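You operate a simulated robot arm through the tools that you are given. There is no shell and no other tool. Be economical: measure what you need, move in short steps, check, and stop when the job is done.

You run a simulated robot arm. Do the job below in one go: nothing can be reset, and whatever is moved stays where it is left.

JOB
The near stop has slipped down: reset it and lay a sound short board on the middle rests.
Fine: its block to the ledge first, stop up, its clamp shut, a block back in; no split, no knot over a block.

The check looks at the end state, three seconds after you hand in, the way a careful person would. Anything else that was tipped, shoved, dropped, spilled or broken makes it a failure.

ROBOT AND FRAMES
A 7-joint arm with a two-finger parallel gripper on a trunk, on a base that drives. Base frame: it is fixed to the floor where the robot stands at the start and does not move with it; the origin is under the middle of the robot, x ahead of it, y to its left, z up. Units: mm, degrees, N and s.
With the tool pointing down near the work surface it reaches from about 460 to 920 mm from the robot's upright axis, wherever it stands. Its first joint turns from -115.0 to 115.0 degrees. Payload 3.91 kg.
Tool frame: the origin (TCP) lies between the finger pads and is the grasp point; the fingertips stand 30 mm ahead of it; z points along the fingers, y is the line along which they close. Largest opening 110 mm; finger width 20, thickness 10; the body of the gripper, 48 by 112 mm, starts 55 mm behind the TCP.
Orientation is that of the tool frame in the base frame, as [roll, pitch, yaw] about the fixed x, y, z axes, in that order (R = Rz(yaw) Ry(pitch) Rx(roll)). With the fingers straight down and closing along the base's y, the tool's x points along the base's -x, its y along +y and its z along -z.

CONTROLS
- The arm moves only by the tool play_rows. Its argument "increments" is a list of rows, each an object of numbers (a shift or turn left out is 0, a gripper value left out holds the last): "tx", "ty", "tz": the shift along the base's x, y, z in mm; "rx", "ry", "rz": the turn, a rotation vector about the base's x, y, z in degrees; "claw": the gripper command, from -1 (fully open) to 1 (shut), values between in proportion. In form: [{"tx": .., "ty": .., "tz": .., "rx": .., "ry": .., "rz": .., "claw": ..}, ...]. A call has 1 to 10 rows; each row is the pose to reach, as a shift and turn from the pose commanded when the call began. Each row takes 0.2 s and may step no farther than 50 mm and 8.6 degrees from the row before; otherwise, or with a gripper value out of range, the whole call is refused. Where a pose cannot be reached the arm comes as near as it can. A force on the tool above 90 N (or 10 N above the force at the start of the call, whichever is more), or a blocked arm, ends the call early, and 0.2 s more pass. The fingers move at their own pace (about 153 mm/s each) and stop on an object; they squeeze with about 36 N. The grip force told is the motor's: it shows also when the fingers shut on nothing. Time passes only in rows, and 0.2 s behind the last, so rows that repeat a pose let the fingers close. The reply holds the time, the measured pose of the TCP, the force on the tool along the base axes, the opening and the grip force, in the units named above and with some noise, with the torque about the TCP (base axes, N m) and any sound that the robot's microphone picked up, and new pictures: "show" is both (left out), scene, wrist or none.
- Cameras (640 x 400 px; columns grow to the right, rows downward): "scene" is now at [233.7, 195.1, 1282.4]; the picture's right is [-0.11, -0.99, 0.00], its down [-0.20, 0.02, -0.98] and it looks along [0.97, -0.11, -0.20] (base axes); focal length 214 px, centre (320, 200). "wrist" rides on the gripper at [72, 17, -103] in the tool frame; the picture's right is [-0.23, 0.97, 0.00], its down [-0.76, -0.18, -0.62] and it looks along [-0.61, -0.14, 0.78] (tool axes); focal length 222 px, centre (320, 200). There is no depth. A picture from a camera that has moved, and an enlarged one, comes with that camera's place and axes in the base frame and with its lens.
- slide_trunk(by): slides the trunk up (or, below 0, down) by that many mm; the arm and the scene camera ride with it, the base frame stays. It gives what a move gives, with no picture.
- drive_base(legs): drives the robot by 1 to 6 legs, each [ahead, left, turn to the left] in mm, mm and degrees, along the robot's own axes; the way and the turn of a leg run together, so that a leg with both is an arc; at most 1500 mm and 180 degrees a leg. The arm and the cameras ride along, it lands a little off, and it stops where it bumps. It gives what a move gives, and a new picture of the scene camera.
- head_to(pan, tilt): turns the head with the scene camera to pan (to the left, within 80 degrees either way) and tilt (down, from -29 to 69), counted from straight ahead of the robot. It gives what a move gives, and a new picture of the scene camera.
- inspect(camera, box): a new picture of the part [left, top, right, bottom] of that camera's present view, enlarged. No time passes.
- job_done(): hands the job in; it is judged then, once.

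Go step by step. Nothing tells you exact positions but the pictures and the camera data: compare them with the known pose of the tool, close in by small moves and look again before you grip or let go. The budget is 120 turns and 260 pictures, counting those below and the enlarged ones. Unless the task says otherwise, let go and move clear before handing in, and close with one line.

The tools are called after "Emit:" as name(argument=value, ...) on one line, values as JSON. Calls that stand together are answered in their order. play_rows: Moves the arm, as the interface text tells. Its arguments: {"type":"object","properties":{"increments":{"type":"array","items":{"type":"object","properties":{"tx":{"type":"number"},"ty":{"type":"number"},"tz":{"type":"number"},"rx":{"type":"number"},"ry":{"type":"number"},"rz":{"type":"number"},"claw":{"type":"number"}}}},"show":{"type":"string","enum":["both","scene","wrist","none"]}},"required":["increments"]} The other tools are called the same way: slide_trunk (by) slides the trunk up or down; drive_base (legs) drives the base; head_to (pan, tilt) turns the head that bears the scene camera; inspect (camera, box) takes an enlarged picture of a part of a camera's view; job_done () hands the job in.

At the start:

```text
time_s: 0.0
position: [463.0, 308.3, 1297.7]
orientation: [-180.0, 0.0, 180.0]
contact_force: [0.1, 0.0, -0.3]
torque: [-0.03, 0.0, 0.0]
gripper_width: 110.3
grasp_force: 0.1
trunk travel left (down, up): [-583.0, 407.0]
robot x, y, heading: [-1.8, 2.9, -0.1]
head pan, tilt: [-6.4, 11.8]
```

scene: 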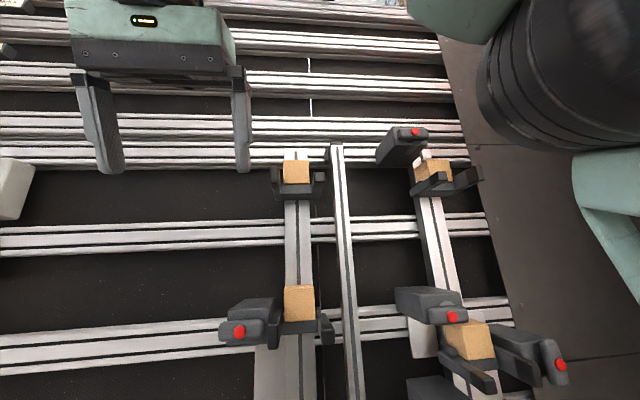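
wrist: 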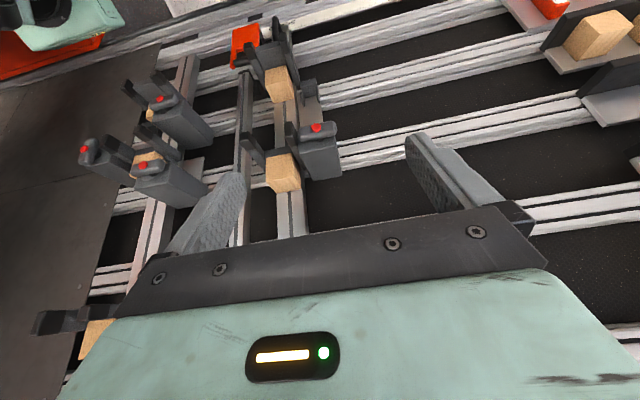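

I see a large slatted/profile wall or rack with stops, clamps and wooden blocks. I first look around with the head.

Emit:
head_to(pan=0, tilt=50)

Emit:
head_to(pan=60, tilt=35)

Emit:
head_to(pan=-60, tilt=35)

Emit:
head_to(pan=0, tilt=-5)

```text
time_s: 1.0
position: [461.4, 307.7, 1298.3]
orientation: [179.9, -0.1, 179.9]
contact_force: [0.2, -0.1, -0.2]
torque: [0.02, -0.01, 0.03]
gripper_width: 110.2
grasp_force: 0.0
trunk travel left (down, up): [-583.0, 407.0]
robot x, y, heading: [5.2, -2.9, -0.1]
head pan, tilt: [0.0, 50.0]
camera scene: at [218.1, 205.4, 1223.4], right [0.0, -1.0, 0.0], down [-0.77, 0.0, -0.64], along [0.64, 0.0, -0.77], focal length 214 px, centre (320, 200)
```

scene: 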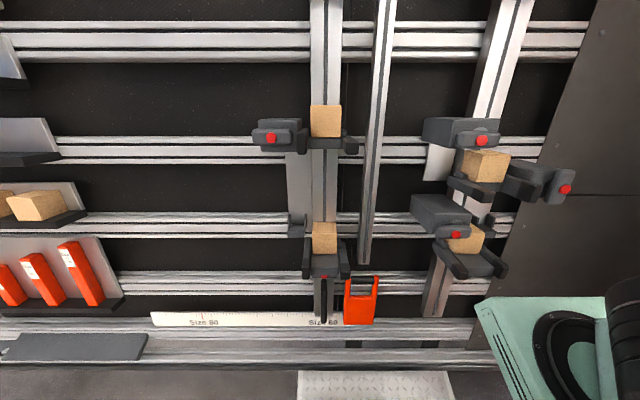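

```text
time_s: 2.3
position: [461.8, 309.1, 1296.8]
orientation: [180.0, 0.0, 179.9]
contact_force: [0.1, -0.8, 0.3]
torque: [0.0, 0.0, 0.01]
gripper_width: 109.9
grasp_force: 0.1
trunk travel left (down, up): [-583.0, 407.0]
robot x, y, heading: [1.6, 2.7, -0.2]
head pan, tilt: [60.0, 35.0]
camera scene: at [185.1, 281.6, 1245.1], right [0.87, -0.5, 0.0], down [-0.29, -0.5, -0.82], along [0.41, 0.71, -0.57], focal length 214 px, centre (320, 200)
```

scene: 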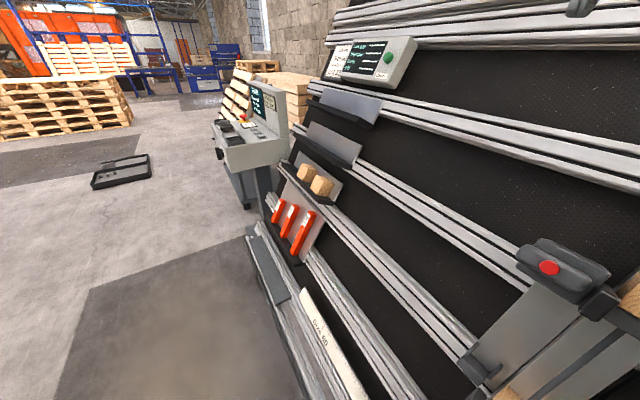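

```text
time_s: 4.3
position: [462.4, 308.0, 1296.9]
orientation: [180.0, -0.1, -180.0]
contact_force: [-0.5, -0.6, -0.1]
torque: [0.01, 0.02, -0.04]
gripper_width: 109.9
grasp_force: 0.1
trunk travel left (down, up): [-583.0, 407.0]
robot x, y, heading: [0.8, 1.2, -0.2]
head pan, tilt: [-60.0, 35.0]
camera scene: at [185.1, 129.2, 1245.1], right [-0.87, -0.5, 0.0], down [-0.29, 0.5, -0.82], along [0.41, -0.71, -0.57], focal length 214 px, centre (320, 200)
```

scene: 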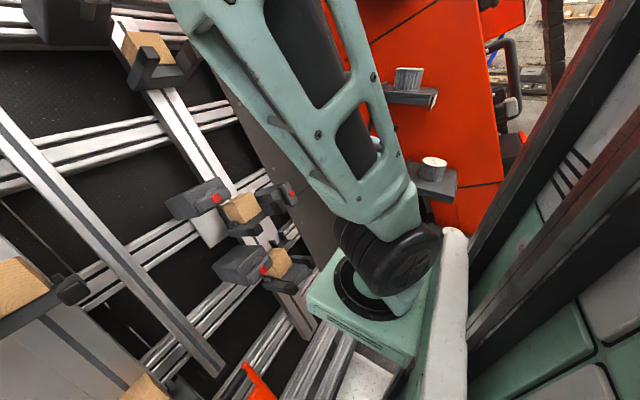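

```text
time_s: 5.6
position: [461.9, 308.0, 1297.4]
orientation: [-180.0, 0.1, -179.9]
contact_force: [0.4, 0.0, 0.4]
torque: [0.01, -0.01, 0.0]
gripper_width: 109.8
grasp_force: 0.1
trunk travel left (down, up): [-583.0, 407.0]
robot x, y, heading: [5.2, -0.1, -0.0]
head pan, tilt: [0.0, -5.0]
camera scene: at [228.6, 205.3, 1308.9], right [0.0, -1.0, 0.0], down [0.09, 0.0, -1.0], along [1.0, 0.0, 0.09], focal length 214 px, centre (320, 200)
```

scene: 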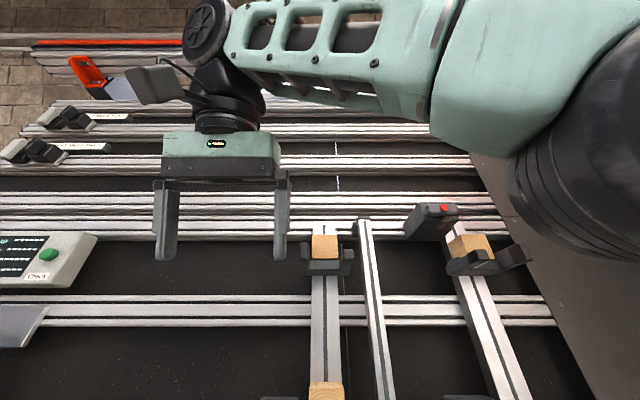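

The rack is a leaning frame with rails, posts, blocks, clamps and shelves at left. I need close-ups to understand it.

Emit:
head_to(pan=0, tilt=50)

Emit:
inspect(camera="scene", box=[240, 80, 400, 180])

Emit:
inspect(camera="scene", box=[230, 180, 420, 340])

Emit:
inspect(camera="scene", box=[390, 90, 600, 300])

Emit:
inspect(camera="scene", box=[0, 160, 240, 370])

Emit:
head_to(pan=60, tilt=0)

Emit:
inspect(camera="scene", box=[100, 100, 640, 400])

```text
time_s: 6.9
position: [462.9, 307.7, 1296.8]
orientation: [-180.0, 0.1, 180.0]
contact_force: [-0.3, -0.1, -0.4]
torque: [0.03, -0.03, 0.0]
gripper_width: 109.6
grasp_force: 0.0
trunk travel left (down, up): [-583.0, 407.0]
robot x, y, heading: [-6.0, 1.9, -0.1]
head pan, tilt: [0.0, 50.0]
camera scene: at [218.1, 205.4, 1223.4], right [0.0, -1.0, 0.0], down [-0.77, 0.0, -0.64], along [0.64, 0.0, -0.77], focal length 214 px, centre (320, 200)
```

scene: 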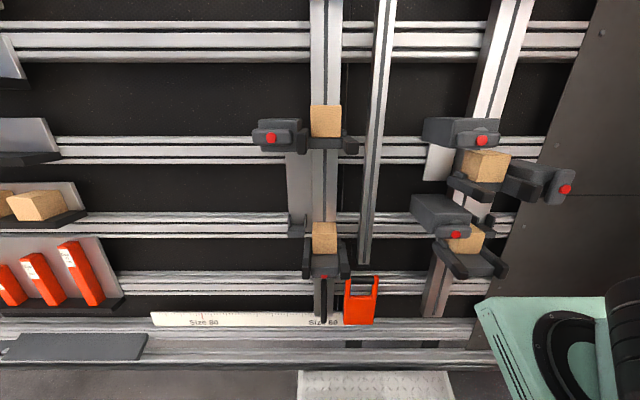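

```text
4.00 times, centred on (320, 130) of scene
camera zoom: at [218.1, 205.4, 1223.4], right [0.0, -1.0, 0.0], down [-0.77, 0.0, -0.64], along [0.64, 0.0, -0.77], focal length 858 px, centre (320, 480)
```

zoom: 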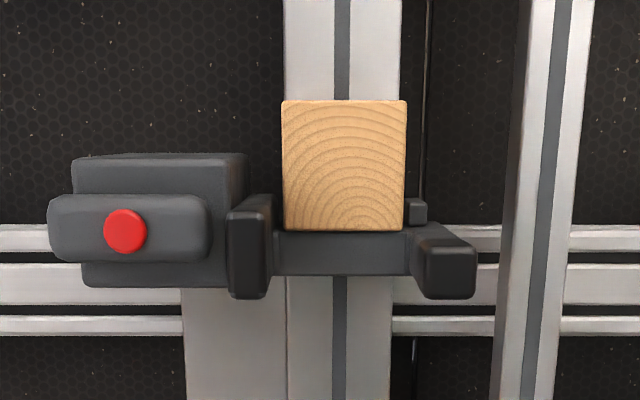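

```text
2.50 times, centred on (325, 260) of scene
camera zoom: at [218.1, 205.4, 1223.4], right [0.0, -1.0, 0.0], down [-0.77, 0.0, -0.64], along [0.64, 0.0, -0.77], focal length 536 px, centre (308, 50)
```

zoom: 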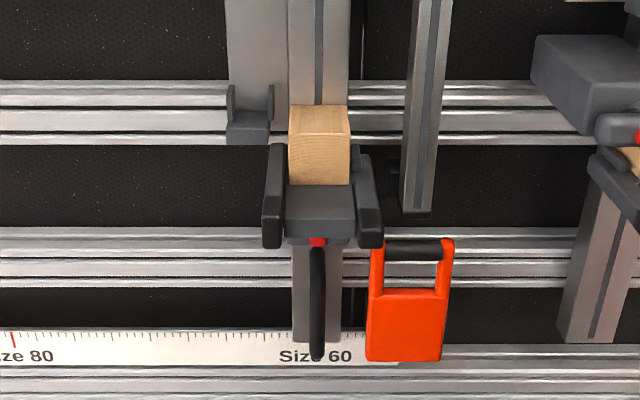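

```text
1.90 times, centred on (495, 195) of scene
camera zoom: at [218.1, 205.4, 1223.4], right [0.0, -1.0, 0.0], down [-0.77, 0.0, -0.64], along [0.64, 0.0, -0.77], focal length 408 px, centre (-13, 210)
```

zoom: 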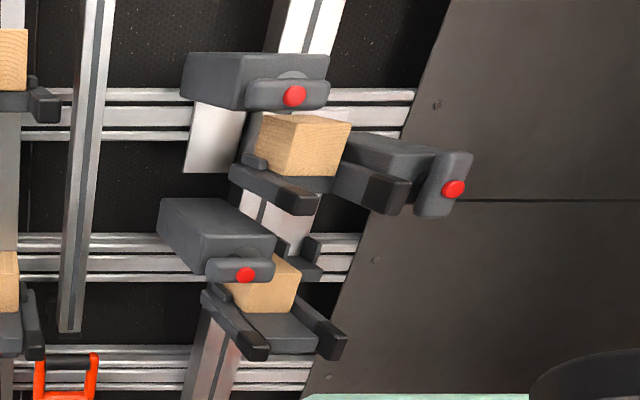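

```text
1.90 times, centred on (120, 265) of scene
camera zoom: at [218.1, 205.4, 1223.4], right [0.0, -1.0, 0.0], down [-0.77, 0.0, -0.64], along [0.64, 0.0, -0.77], focal length 408 px, centre (701, 76)
```

zoom: 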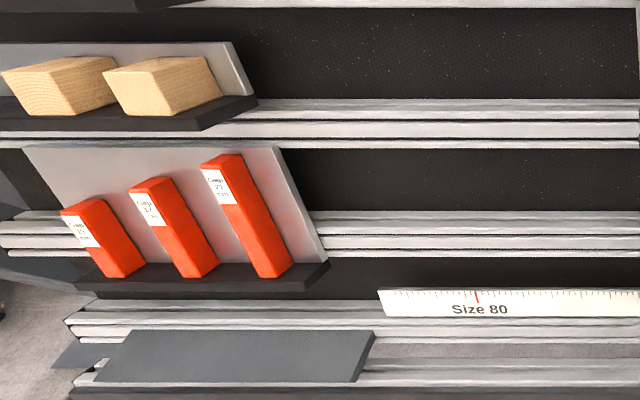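

```text
time_s: 8.2
position: [462.9, 308.5, 1297.0]
orientation: [179.9, 0.1, -180.0]
contact_force: [-0.1, 0.4, 0.9]
torque: [-0.02, 0.01, 0.03]
gripper_width: 109.8
grasp_force: 0.1
trunk travel left (down, up): [-583.0, 407.0]
robot x, y, heading: [-0.6, -1.3, 0.2]
head pan, tilt: [60.0, 0.0]
camera scene: at [186.1, 283.3, 1301.2], right [0.87, -0.5, 0.0], down [0.0, 0.0, -1.0], along [0.5, 0.87, 0.0], focal length 214 px, centre (320, 200)
```

scene: 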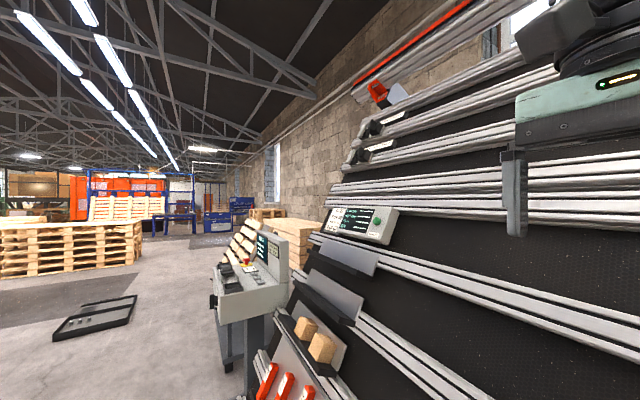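

```text
1.19 times, centred on (370, 250) of scene
camera zoom: at [186.1, 283.3, 1301.2], right [0.87, -0.5, 0.0], down [0.0, 0.0, -1.0], along [0.5, 0.87, 0.0], focal length 254 px, centre (261, 141)
```

zoom: 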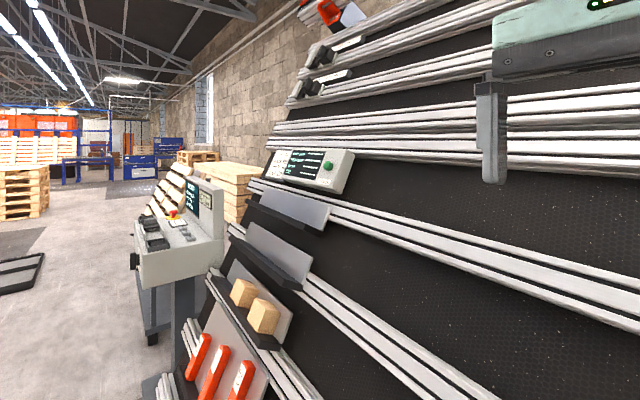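

I still haven't seen boards. I look to the right and elsewhere.

Emit:
head_to(pan=-80, tilt=10)

Emit:
head_to(pan=-75, tilt=60)

Emit:
head_to(pan=80, tilt=40)

Emit:
head_to(pan=25, tilt=-15)

```text
time_s: 10.4
position: [460.9, 307.2, 1297.3]
orientation: [-179.9, 0.0, -180.0]
contact_force: [0.0, 0.4, 0.2]
torque: [-0.01, 0.03, 0.03]
gripper_width: 110.1
grasp_force: 0.0
trunk travel left (down, up): [-583.0, 407.0]
robot x, y, heading: [0.9, 0.7, -0.1]
head pan, tilt: [-80.0, 10.0]
camera scene: at [157.2, 113.9, 1285.2], right [-0.98, -0.17, 0.0], down [-0.03, 0.17, -0.98], along [0.17, -0.97, -0.17], focal length 214 px, centre (320, 200)
```

scene: 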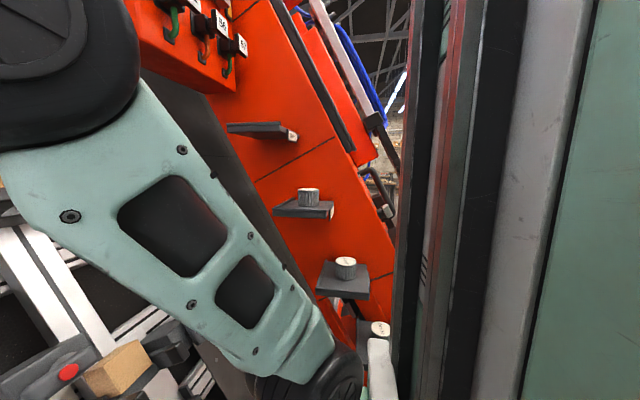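

```text
time_s: 11.6
position: [461.8, 308.8, 1296.0]
orientation: [179.9, 0.1, -180.0]
contact_force: [0.0, -0.2, 0.8]
torque: [0.0, 0.01, 0.0]
gripper_width: 110.1
grasp_force: 0.0
trunk travel left (down, up): [-583.0, 407.0]
robot x, y, heading: [-0.3, 0.3, -0.0]
head pan, tilt: [-75.0, 60.0]
camera scene: at [158.3, 141.0, 1210.8], right [-0.97, -0.26, 0.0], down [-0.22, 0.84, -0.5], along [0.13, -0.48, -0.87], focal length 214 px, centre (320, 200)
```

scene: 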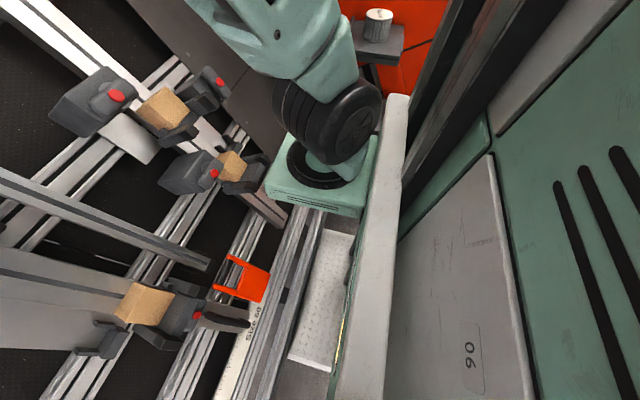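

```text
time_s: 14.0
position: [462.8, 306.8, 1296.9]
orientation: [-180.0, -0.1, 180.0]
contact_force: [-0.3, 0.6, -0.6]
torque: [0.03, -0.02, 0.01]
gripper_width: 110.0
grasp_force: 0.1
trunk travel left (down, up): [-583.0, 407.0]
robot x, y, heading: [-0.8, -0.4, 0.2]
head pan, tilt: [80.0, 40.0]
camera scene: at [155.9, 289.1, 1237.5], right [0.98, -0.17, 0.0], down [-0.11, -0.63, -0.77], along [0.13, 0.75, -0.64], focal length 214 px, centre (320, 200)
```

scene: 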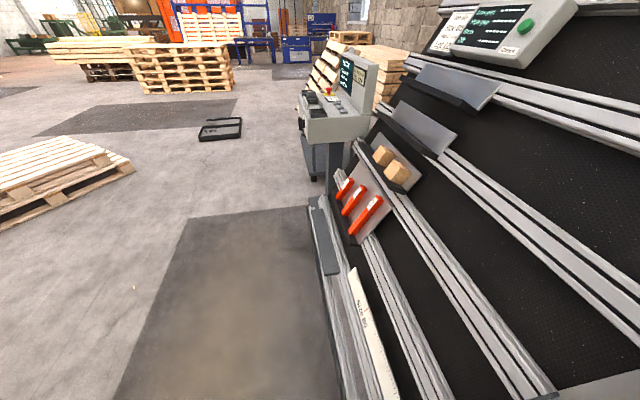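

```text
time_s: 15.2
position: [461.8, 308.4, 1297.0]
orientation: [179.9, 0.1, 180.0]
contact_force: [-0.5, 0.8, 0.0]
torque: [0.0, 0.02, 0.02]
gripper_width: 109.7
grasp_force: 0.1
trunk travel left (down, up): [-583.0, 407.0]
robot x, y, heading: [-1.3, 0.7, 0.1]
head pan, tilt: [25.0, -15.0]
camera scene: at [214.0, 239.5, 1323.6], right [0.42, -0.91, 0.0], down [0.23, 0.11, -0.97], along [0.88, 0.41, 0.26], focal length 214 px, centre (320, 200)
```

scene: 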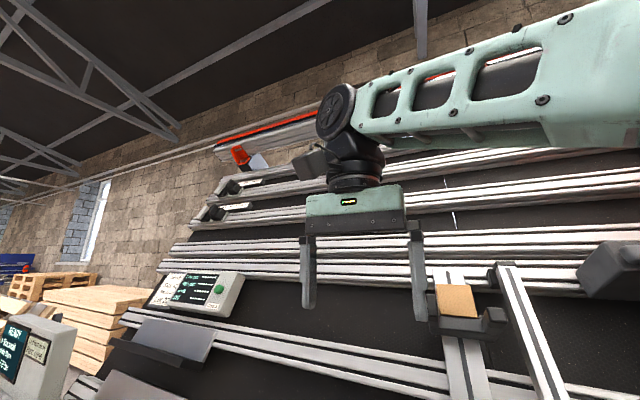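

I zoom into the surroundings for possible boards.

Emit:
head_to(pan=80, tilt=25)

Emit:
inspect(camera="scene", box=[280, 60, 480, 240])

Emit:
inspect(camera="scene", box=[0, 60, 300, 300])

Emit:
head_to(pan=-20, tilt=69)

Emit:
head_to(pan=40, tilt=69)

```text
time_s: 16.5
position: [463.1, 307.5, 1296.3]
orientation: [180.0, 0.0, 180.0]
contact_force: [-0.3, 0.8, 0.1]
torque: [-0.02, -0.02, 0.01]
gripper_width: 110.1
grasp_force: 0.2
trunk travel left (down, up): [-583.0, 407.0]
robot x, y, heading: [-0.4, -0.9, 0.0]
head pan, tilt: [80.0, 25.0]
camera scene: at [157.1, 296.1, 1260.9], right [0.98, -0.17, 0.0], down [-0.07, -0.42, -0.91], along [0.16, 0.89, -0.42], focal length 214 px, centre (320, 200)
```

scene: 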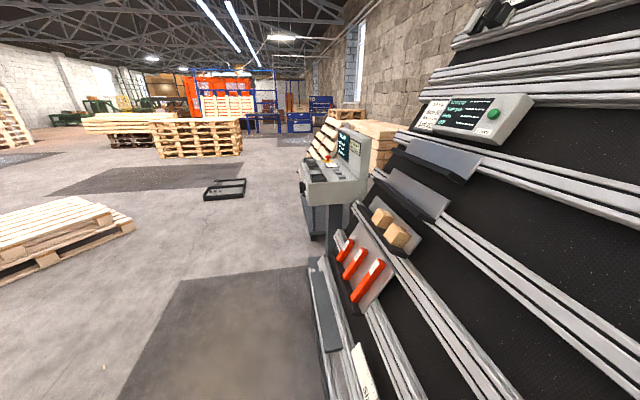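

```text
2.22 times, centred on (380, 150) of scene
camera zoom: at [157.1, 296.1, 1260.9], right [0.98, -0.17, 0.0], down [-0.07, -0.42, -0.91], along [0.16, 0.89, -0.42], focal length 477 px, centre (187, 311)
```

zoom: 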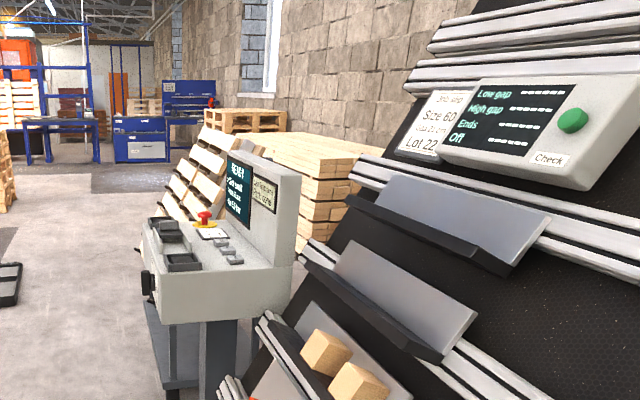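

```text
1.67 times, centred on (150, 180) of scene
camera zoom: at [157.1, 296.1, 1260.9], right [0.98, -0.17, 0.0], down [-0.07, -0.42, -0.91], along [0.16, 0.89, -0.42], focal length 358 px, centre (603, 233)
```

zoom: 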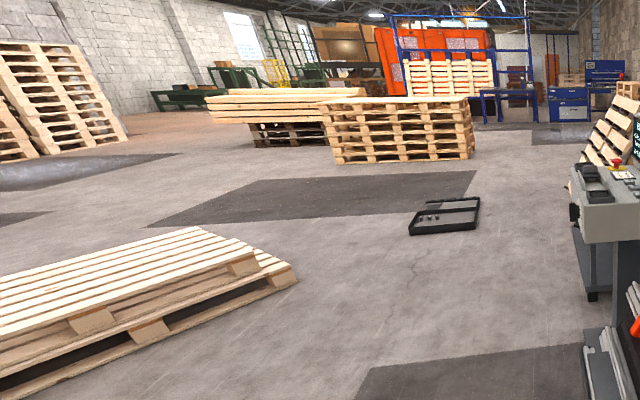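

```text
time_s: 18.2
position: [463.5, 308.2, 1296.5]
orientation: [180.0, 0.0, 179.9]
contact_force: [-0.7, -0.3, 0.4]
torque: [-0.02, -0.01, 0.01]
gripper_width: 109.8
grasp_force: 0.0
trunk travel left (down, up): [-583.0, 407.0]
robot x, y, heading: [-2.3, -0.5, 0.1]
head pan, tilt: [-20.0, 68.8]
camera scene: at [193.6, 186.3, 1201.4], right [-0.34, -0.94, 0.0], down [-0.88, 0.32, -0.36], along [0.34, -0.12, -0.93], focal length 214 px, centre (320, 200)
```

scene: 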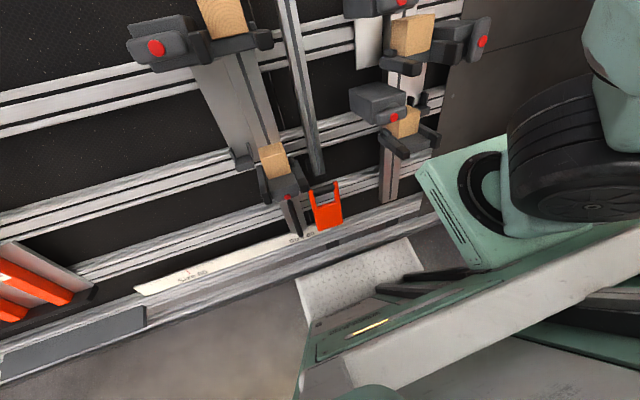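

```text
time_s: 19.5
position: [461.4, 308.2, 1296.7]
orientation: [179.9, -0.1, 180.0]
contact_force: [-0.1, 0.5, -0.5]
torque: [-0.01, -0.01, 0.0]
gripper_width: 110.1
grasp_force: 0.2
trunk travel left (down, up): [-583.0, 407.0]
robot x, y, heading: [-2.1, 0.0, -0.2]
head pan, tilt: [40.0, 68.8]
camera scene: at [183.9, 241.3, 1201.4], right [0.64, -0.77, 0.0], down [-0.71, -0.6, -0.36], along [0.28, 0.23, -0.93], focal length 214 px, centre (320, 200)
```

scene: 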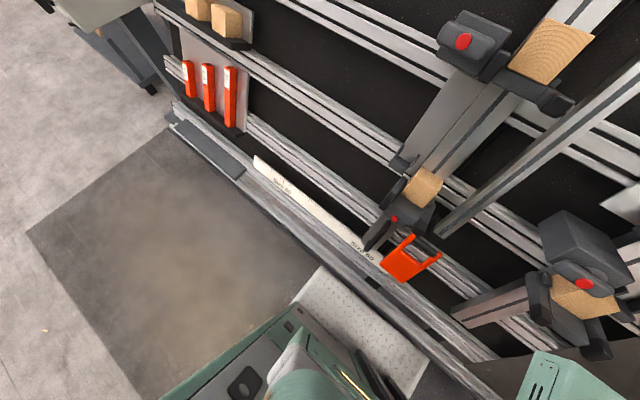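

A job card and console have text; I read them.

Emit:
head_to(pan=70, tilt=15)

Emit:
inspect(camera="scene", box=[360, 110, 480, 190])

Emit:
inspect(camera="scene", box=[250, 150, 350, 230])

Emit:
inspect(camera="scene", box=[270, 250, 390, 350])

Emit:
inspect(camera="scene", box=[400, 0, 540, 100])

```text
time_s: 20.8
position: [462.9, 308.2, 1296.3]
orientation: [179.9, 0.1, 180.0]
contact_force: [-0.5, -0.7, 0.3]
torque: [-0.03, 0.03, -0.01]
gripper_width: 110.2
grasp_force: 0.0
trunk travel left (down, up): [-583.0, 407.0]
robot x, y, heading: [-1.9, -1.2, -0.1]
head pan, tilt: [70.0, 15.0]
camera scene: at [173.0, 293.2, 1277.0], right [0.94, -0.34, 0.0], down [-0.09, -0.24, -0.97], along [0.33, 0.91, -0.26], focal length 214 px, centre (320, 200)
```

scene: 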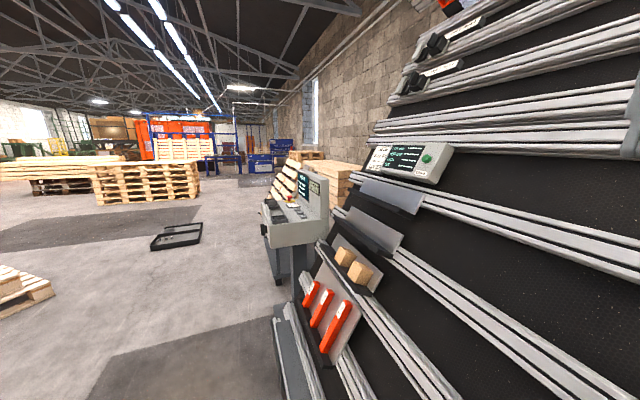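

```text
5.00 times, centred on (420, 150) of scene
camera zoom: at [173.0, 293.2, 1277.0], right [0.94, -0.34, 0.0], down [-0.09, -0.24, -0.97], along [0.33, 0.91, -0.26], focal length 1072 px, centre (-180, 450)
```

zoom: 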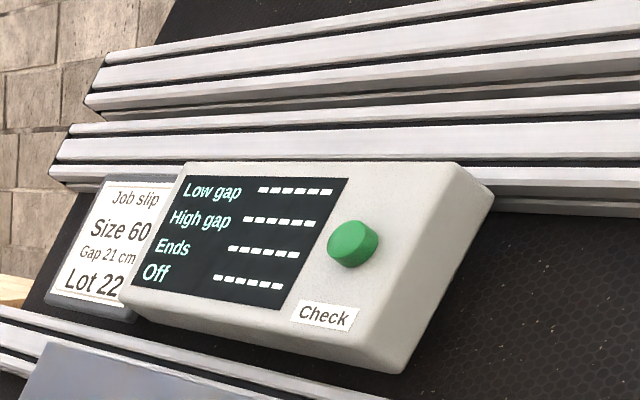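

```text
5.00 times, centred on (300, 190) of scene
camera zoom: at [173.0, 293.2, 1277.0], right [0.94, -0.34, 0.0], down [-0.09, -0.24, -0.97], along [0.33, 0.91, -0.26], focal length 1072 px, centre (420, 250)
```

zoom: 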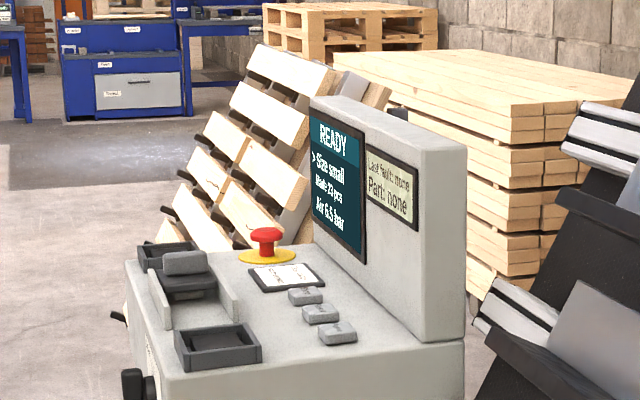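

```text
4.00 times, centred on (330, 300) of scene
camera zoom: at [173.0, 293.2, 1277.0], right [0.94, -0.34, 0.0], down [-0.09, -0.24, -0.97], along [0.33, 0.91, -0.26], focal length 858 px, centre (280, -200)
```

zoom: 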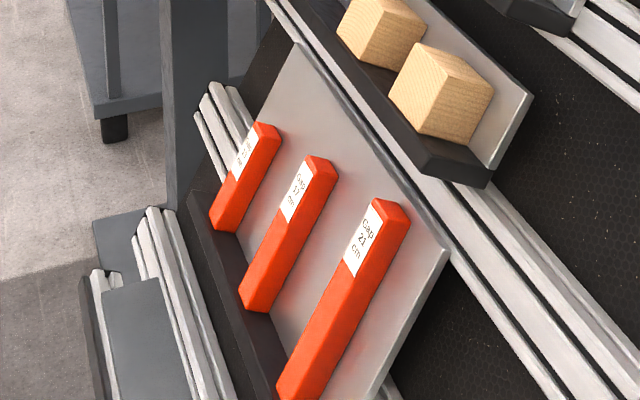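

```text
4.00 times, centred on (470, 50) of scene
camera zoom: at [173.0, 293.2, 1277.0], right [0.94, -0.34, 0.0], down [-0.09, -0.24, -0.97], along [0.33, 0.91, -0.26], focal length 858 px, centre (-280, 800)
```

zoom: 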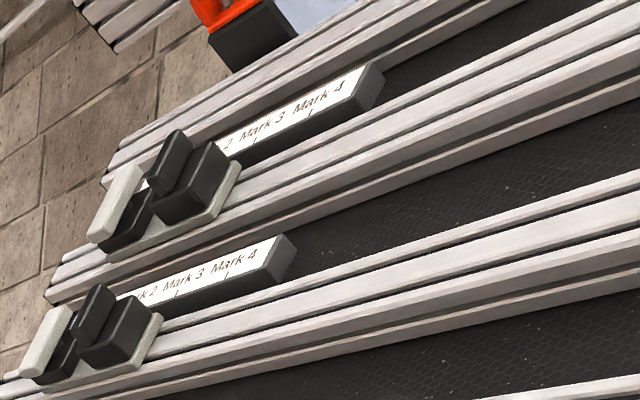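

The slip says Size 60, Gap 21 cm; gauge sticks on the shelf. I slide the trunk up for a stereo baseline to get the rack geometry.

Emit:
slide_trunk(by=300)

Emit:
head_to(pan=0, tilt=50)

Emit:
inspect(camera="scene", box=[220, 100, 540, 300])

Emit:
head_to(pan=-20, tilt=20)

Emit:
head_to(pan=75, tilt=20)

Emit:
inspect(camera="scene", box=[220, 80, 460, 260])

```text
time_s: 23.8
position: [462.7, 308.5, 1596.6]
orientation: [-179.9, 0.0, -180.0]
contact_force: [-0.1, 0.7, 0.3]
torque: [0.0, 0.01, 0.02]
gripper_width: 109.9
grasp_force: 0.1
trunk travel left (down, up): [-883.0, 107.0]
robot x, y, heading: [0.5, 3.2, -0.1]
head pan, tilt: [70.0, 15.0]
```

```text
time_s: 25.2
position: [461.1, 309.4, 1596.5]
orientation: [-180.0, 0.0, 179.9]
contact_force: [0.0, 0.2, -0.8]
torque: [0.03, -0.02, 0.01]
gripper_width: 110.1
grasp_force: 0.2
trunk travel left (down, up): [-883.0, 107.0]
robot x, y, heading: [1.5, -2.5, -0.1]
head pan, tilt: [0.0, 50.0]
camera scene: at [218.1, 205.5, 1523.4], right [0.0, -1.0, 0.0], down [-0.77, 0.0, -0.64], along [0.64, 0.0, -0.77], focal length 214 px, centre (320, 200)
```

scene: 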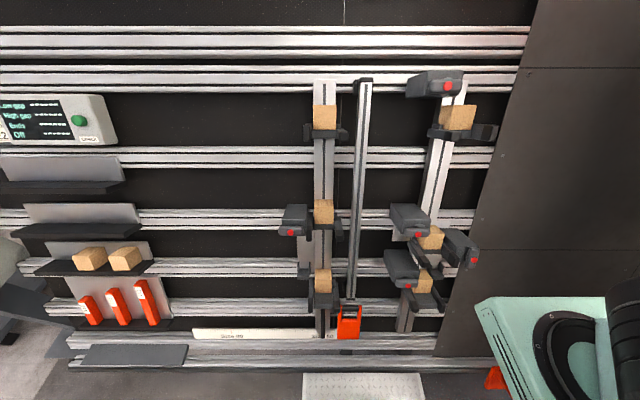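

```text
2.00 times, centred on (380, 200) of scene
camera zoom: at [218.1, 205.5, 1523.4], right [0.0, -1.0, 0.0], down [-0.77, 0.0, -0.64], along [0.64, 0.0, -0.77], focal length 429 px, centre (200, 200)
```

zoom: 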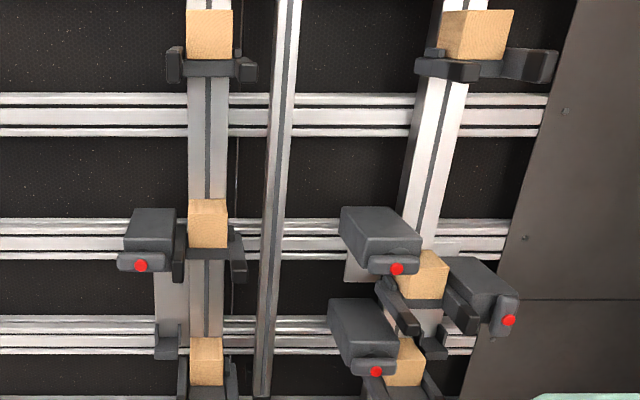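

```text
time_s: 26.1
position: [462.1, 307.1, 1597.7]
orientation: [-180.0, 0.1, -179.9]
contact_force: [0.3, 0.1, 0.8]
torque: [0.0, 0.0, -0.03]
gripper_width: 110.0
grasp_force: 0.0
trunk travel left (down, up): [-883.0, 107.0]
robot x, y, heading: [-0.3, -1.5, -0.0]
head pan, tilt: [-20.0, 20.0]
camera scene: at [228.6, 173.6, 1568.9], right [-0.34, -0.94, 0.0], down [-0.32, 0.12, -0.94], along [0.88, -0.32, -0.34], focal length 214 px, centre (320, 200)
```

scene: 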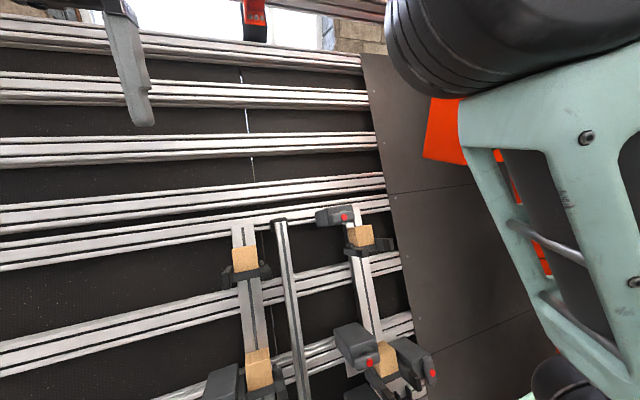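

```text
time_s: 27.8
position: [463.0, 308.1, 1596.7]
orientation: [-180.0, -0.1, -180.0]
contact_force: [-0.1, -0.3, -0.4]
torque: [0.04, 0.03, -0.02]
gripper_width: 110.3
grasp_force: 0.1
trunk travel left (down, up): [-883.0, 107.0]
robot x, y, heading: [-0.8, -2.4, -0.1]
head pan, tilt: [75.0, 20.0]
camera scene: at [165.2, 295.3, 1568.9], right [0.97, -0.26, 0.0], down [-0.09, -0.33, -0.94], along [0.24, 0.91, -0.34], focal length 214 px, centre (320, 200)
```

scene: 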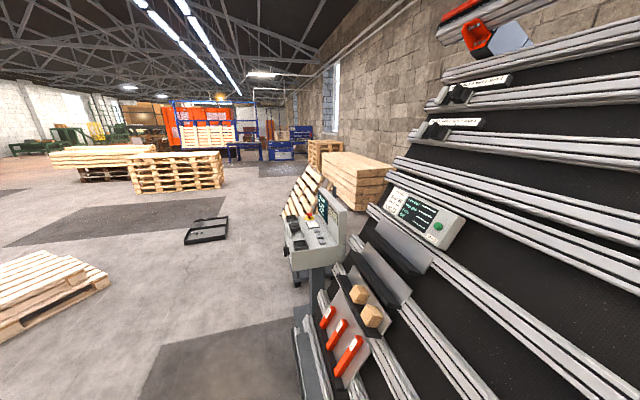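

```text
2.22 times, centred on (340, 170) of scene
camera zoom: at [165.2, 295.3, 1568.9], right [0.97, -0.26, 0.0], down [-0.09, -0.33, -0.94], along [0.24, 0.91, -0.34], focal length 477 px, centre (276, 267)
```

zoom: 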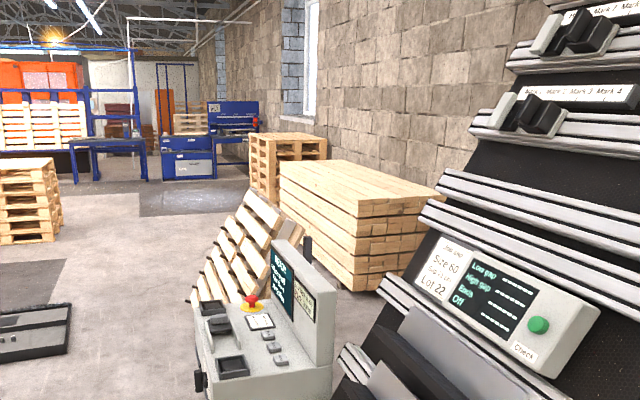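

By stereo: left post at y≈194 with stops at (442,761), (579,982), (707,1217) mm (x,z); right (near) post at y≈-131 with its middle stop ≈80 mm too low. I move the wrist camera over the right post for a closer look.

Emit:
play_rows(increments=[{"ty": -45}, {"ty": -90}, {"ty": -135}, {"ty": -180}, {"ty": -225}, {"ty": -270}, {"ty": -315}, {"ty": -360}, {"ty": -400}], show="wrist")

Emit:
inspect(camera="wrist", box=[160, 0, 480, 200])

```text
time_s: 29.8
position: [464.3, -90.2, 1594.8]
orientation: [180.0, 0.0, -180.0]
contact_force: [0.8, 0.2, 0.2]
torque: [-0.04, 0.01, -0.01]
gripper_width: 109.9
grasp_force: 0.1
trunk travel left (down, up): [-883.0, 107.0]
robot x, y, heading: [-1.1, 1.0, 0.1]
head pan, tilt: [75.0, 20.0]
camera wrist: at [391.5, -74.6, 1699.0], right [0.23, 0.97, 0.0], down [0.76, -0.18, 0.62], along [0.61, -0.14, -0.78], focal length 222 px, centre (320, 200)
```

wrist: 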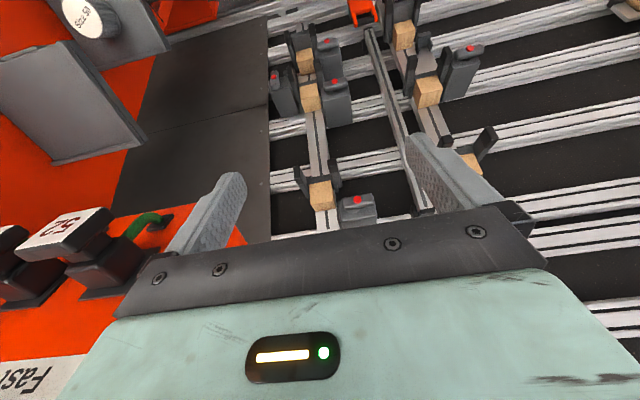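

```text
2.00 times, centred on (320, 100) of wrist
camera zoom: at [391.5, -74.6, 1699.0], right [0.23, 0.97, 0.0], down [0.76, -0.18, 0.62], along [0.61, -0.14, -0.78], focal length 444 px, centre (320, 400)
```

zoom: 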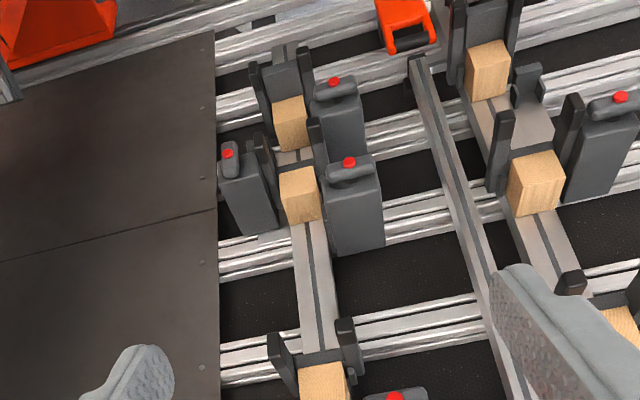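

I zoom in on the right post with both cameras to understand clamps and stop.

Emit:
head_to(pan=-35, tilt=50)

Emit:
inspect(camera="scene", box=[240, 150, 400, 250])

Emit:
inspect(camera="wrist", box=[250, 20, 390, 130])

Emit:
inspect(camera="wrist", box=[370, 10, 520, 110])

```text
time_s: 31.7
position: [464.9, -90.5, 1596.4]
orientation: [180.0, 0.0, 179.9]
contact_force: [0.2, -0.3, 0.0]
torque: [0.0, -0.01, 0.0]
gripper_width: 109.9
grasp_force: 0.0
trunk travel left (down, up): [-883.0, 107.0]
robot x, y, heading: [-2.1, -0.7, -0.2]
head pan, tilt: [-35.0, 50.0]
camera scene: at [204.2, 161.2, 1523.4], right [-0.57, -0.82, 0.0], down [-0.63, 0.44, -0.64], along [0.53, -0.37, -0.77], focal length 214 px, centre (320, 200)
```

scene: 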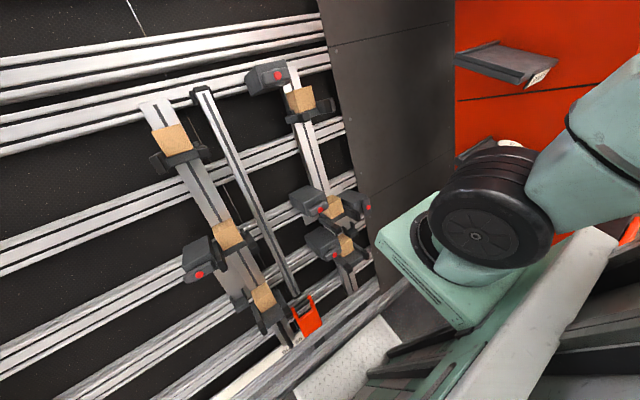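

```text
4.00 times, centred on (320, 200) of scene
camera zoom: at [204.2, 161.2, 1523.4], right [-0.57, -0.82, 0.0], down [-0.63, 0.44, -0.64], along [0.53, -0.37, -0.77], focal length 858 px, centre (320, 200)
```

zoom: 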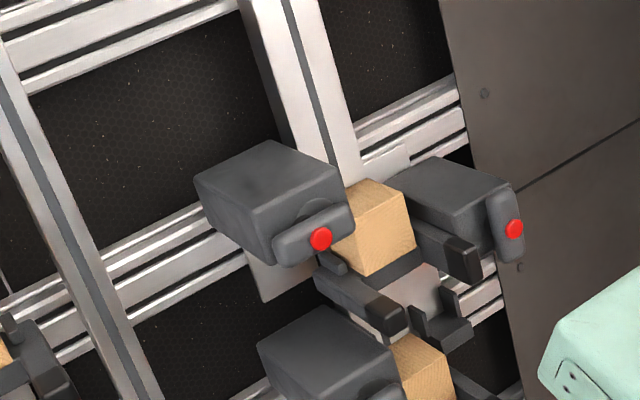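

```text
3.64 times, centred on (320, 75) of wrist
camera zoom: at [391.8, -74.2, 1699.0], right [0.23, 0.97, 0.0], down [0.76, -0.18, 0.62], along [0.61, -0.14, -0.78], focal length 808 px, centre (320, 654)
```

zoom: 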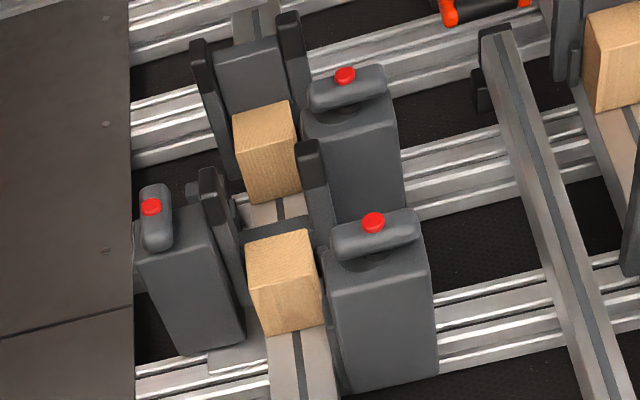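

```text
4.00 times, centred on (445, 60) of wrist
camera zoom: at [391.8, -74.2, 1699.0], right [0.23, 0.97, 0.0], down [0.76, -0.18, 0.62], along [0.61, -0.14, -0.78], focal length 888 px, centre (-180, 760)
```

zoom: 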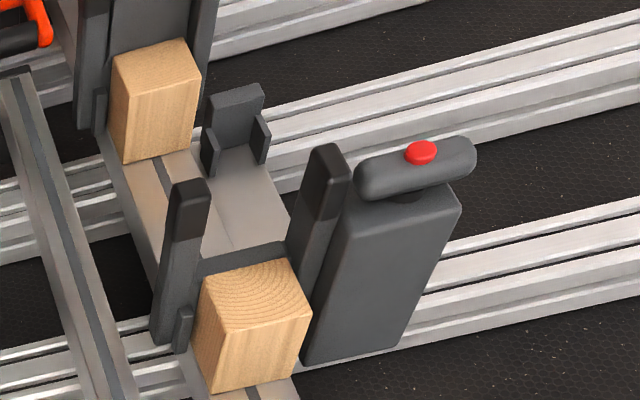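

The slipped stop's own clamp appears to be the outer (−y) box with its handle turned vertical. I back the robot off to get room for a frontal look.

Emit:
drive_base(legs=[[-350, 0, 0]])

Emit:
slide_trunk(by=-300)

Emit:
head_to(pan=-15, tilt=25)

Emit:
inspect(camera="scene", box=[200, 150, 440, 300])

```text
time_s: 33.9
position: [122.6, -89.2, 1596.5]
orientation: [-180.0, 0.0, -179.9]
contact_force: [0.3, 0.6, 0.5]
torque: [0.0, 0.01, 0.01]
gripper_width: 110.1
grasp_force: 0.0
trunk travel left (down, up): [-883.0, 107.0]
robot x, y, heading: [-346.0, 0.0, -0.1]
head pan, tilt: [-35.0, 50.0]
camera scene: at [-137.0, 161.2, 1523.3], right [-0.57, -0.82, 0.0], down [-0.63, 0.44, -0.64], along [0.53, -0.37, -0.77], focal length 214 px, centre (320, 200)
```

scene: 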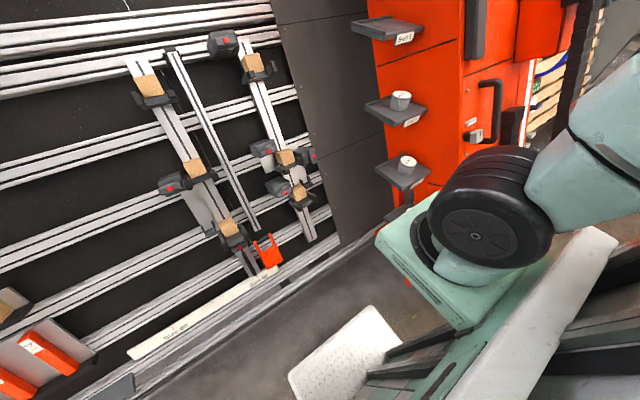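

```text
time_s: 36.9
position: [122.6, -90.1, 1297.0]
orientation: [-179.9, 0.0, 180.0]
contact_force: [-0.2, 0.6, 0.4]
torque: [0.0, 0.02, -0.03]
gripper_width: 109.8
grasp_force: 0.1
trunk travel left (down, up): [-583.0, 407.0]
robot x, y, heading: [-343.1, -2.2, -0.1]
head pan, tilt: [-35.0, 50.0]
```

```text
time_s: 37.8
position: [122.9, -90.8, 1296.6]
orientation: [-179.9, 0.0, -179.9]
contact_force: [0.3, 0.4, -0.6]
torque: [0.02, -0.02, -0.02]
gripper_width: 109.9
grasp_force: 0.1
trunk travel left (down, up): [-583.0, 407.0]
robot x, y, heading: [-338.6, -1.1, 0.3]
head pan, tilt: [-15.0, 25.0]
camera scene: at [-111.3, 181.5, 1260.8], right [-0.26, -0.97, 0.0], down [-0.41, 0.11, -0.91], along [0.88, -0.23, -0.42], focal length 214 px, centre (320, 200)
```

scene: 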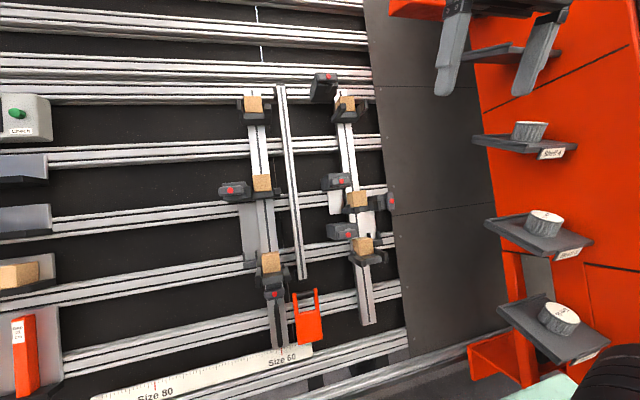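

```text
2.67 times, centred on (320, 225) of scene
camera zoom: at [-111.3, 181.5, 1260.8], right [-0.26, -0.97, 0.0], down [-0.41, 0.11, -0.91], along [0.88, -0.23, -0.42], focal length 572 px, centre (320, 133)
```

zoom: 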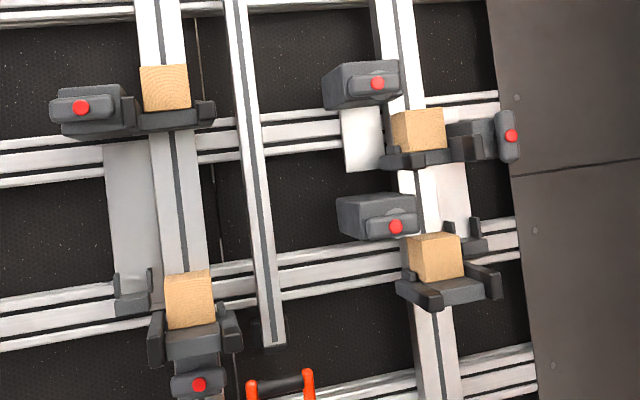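

Clear now: the near middle stop carries a clamp box on its outer side with the handle vertical (open); the left one's handle is horizontal (shut). Both have a plate with a bracket below for a gauge stick. Next I look for the boards near the console.

Emit:
drive_base(legs=[[0, 1000, 0]])

Emit:
head_to(pan=55, tilt=20)

Emit:
inspect(camera="scene", box=[160, 60, 480, 260])

```text
time_s: 43.0
position: [93.3, 940.7, 1297.4]
orientation: [180.0, 0.0, -176.1]
contact_force: [-1.1, -0.3, -0.6]
torque: [-0.02, 0.01, 0.01]
gripper_width: 110.2
grasp_force: 0.1
trunk travel left (down, up): [-583.0, 407.0]
robot x, y, heading: [-373.1, 1001.6, 3.9]
head pan, tilt: [-15.0, 25.0]
camera scene: at [-157.8, 1197.4, 1260.9], right [-0.19, -0.98, 0.0], down [-0.41, 0.08, -0.91], along [0.89, -0.18, -0.42], focal length 214 px, centre (320, 200)
```

scene: 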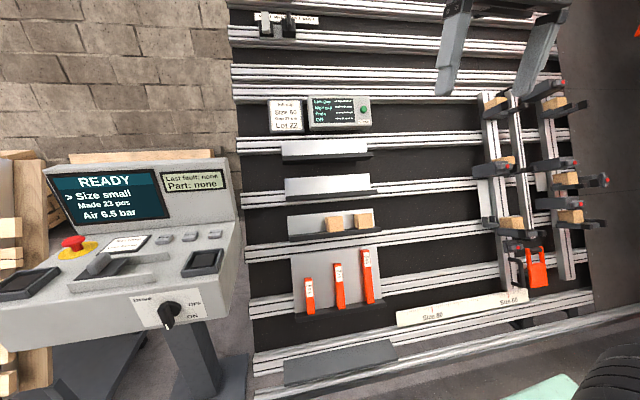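

```text
time_s: 44.4
position: [93.7, 942.1, 1296.2]
orientation: [-180.0, 0.0, -176.2]
contact_force: [0.0, 0.3, 0.4]
torque: [-0.01, 0.01, 0.04]
gripper_width: 110.1
grasp_force: 0.0
trunk travel left (down, up): [-583.0, 407.0]
robot x, y, heading: [-374.7, 999.4, 3.8]
head pan, tilt: [55.0, 20.0]
camera scene: at [-200.0, 1294.9, 1268.9], right [0.86, -0.52, 0.0], down [-0.18, -0.29, -0.94], along [0.49, 0.8, -0.34], focal length 214 px, centre (320, 200)
```

scene: 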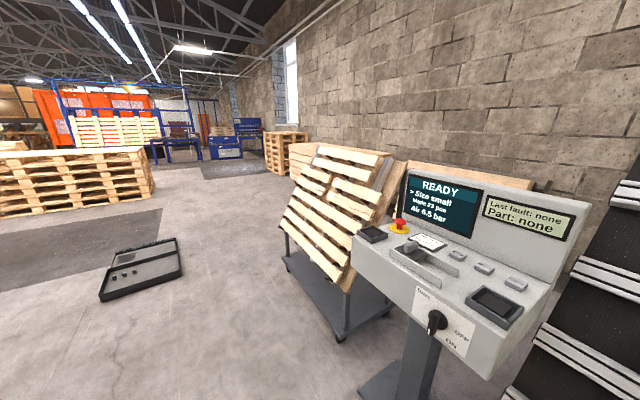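

```text
2.00 times, centred on (320, 160) of scene
camera zoom: at [-200.0, 1294.9, 1268.9], right [0.86, -0.52, 0.0], down [-0.18, -0.29, -0.94], along [0.49, 0.8, -0.34], focal length 429 px, centre (320, 280)
```

zoom: 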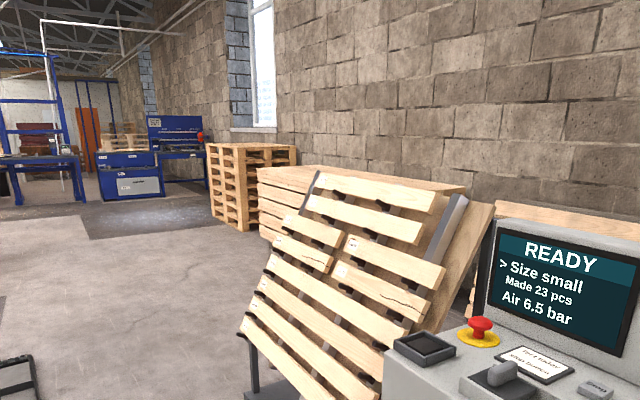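

The short boards hang on a leaning cart rack beyond the console, at about x≈450, y 2070–2970. I drive over there.

Emit:
drive_base(legs=[[0, 0, -3.9], [20, 1350, 0]])

Emit:
head_to(pan=5, tilt=30)

Emit:
inspect(camera="scene", box=[160, 80, 480, 280])

```text
time_s: 51.8
position: [88.5, 2305.2, 1296.1]
orientation: [-180.0, -0.1, -178.2]
contact_force: [-1.1, -0.2, 0.1]
torque: [-0.01, 0.03, -0.01]
gripper_width: 110.1
grasp_force: 0.0
trunk travel left (down, up): [-583.0, 407.0]
robot x, y, heading: [-375.0, 2380.2, 1.7]
head pan, tilt: [55.0, 20.0]
camera scene: at [-191.7, 2669.4, 1268.9], right [0.84, -0.55, 0.0], down [-0.19, -0.29, -0.94], along [0.51, 0.79, -0.34], focal length 214 px, centre (320, 200)
```

scene: 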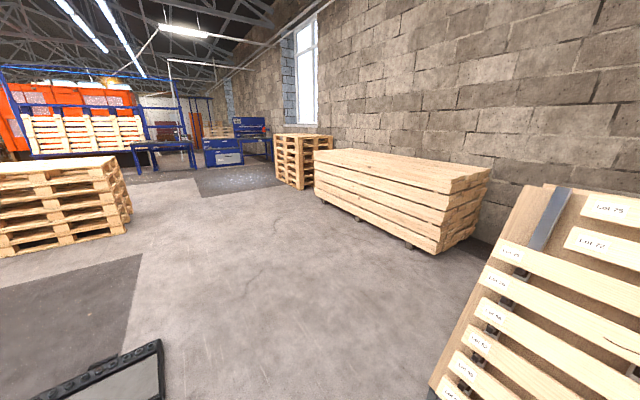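

```text
time_s: 53.0
position: [89.5, 2306.7, 1296.3]
orientation: [179.9, -0.1, -178.2]
contact_force: [-0.2, -1.0, -0.4]
torque: [0.0, 0.0, 0.02]
gripper_width: 109.9
grasp_force: 0.0
trunk travel left (down, up): [-583.0, 407.0]
robot x, y, heading: [-377.8, 2381.4, 1.7]
head pan, tilt: [5.0, 30.0]
camera scene: at [-152.9, 2602.2, 1252.9], right [0.12, -0.99, 0.0], down [-0.5, -0.06, -0.87], along [0.86, 0.1, -0.5], focal length 214 px, centre (320, 200)
```

scene: 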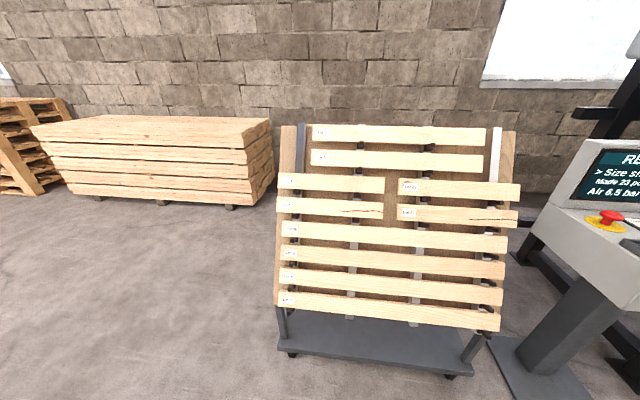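

```text
2.00 times, centred on (320, 180) of scene
camera zoom: at [-152.9, 2602.2, 1252.9], right [0.12, -0.99, 0.0], down [-0.5, -0.06, -0.87], along [0.86, 0.1, -0.5], focal length 429 px, centre (320, 240)
```

zoom: 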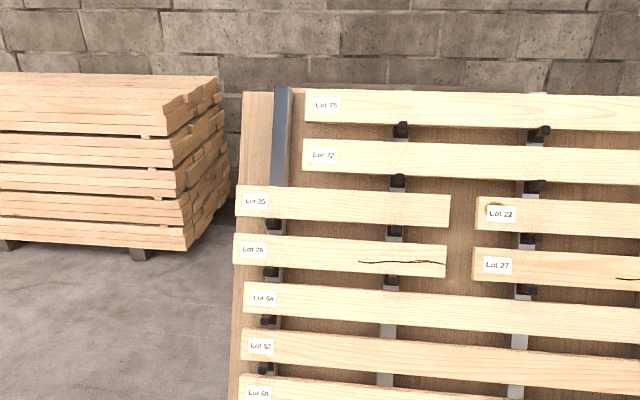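

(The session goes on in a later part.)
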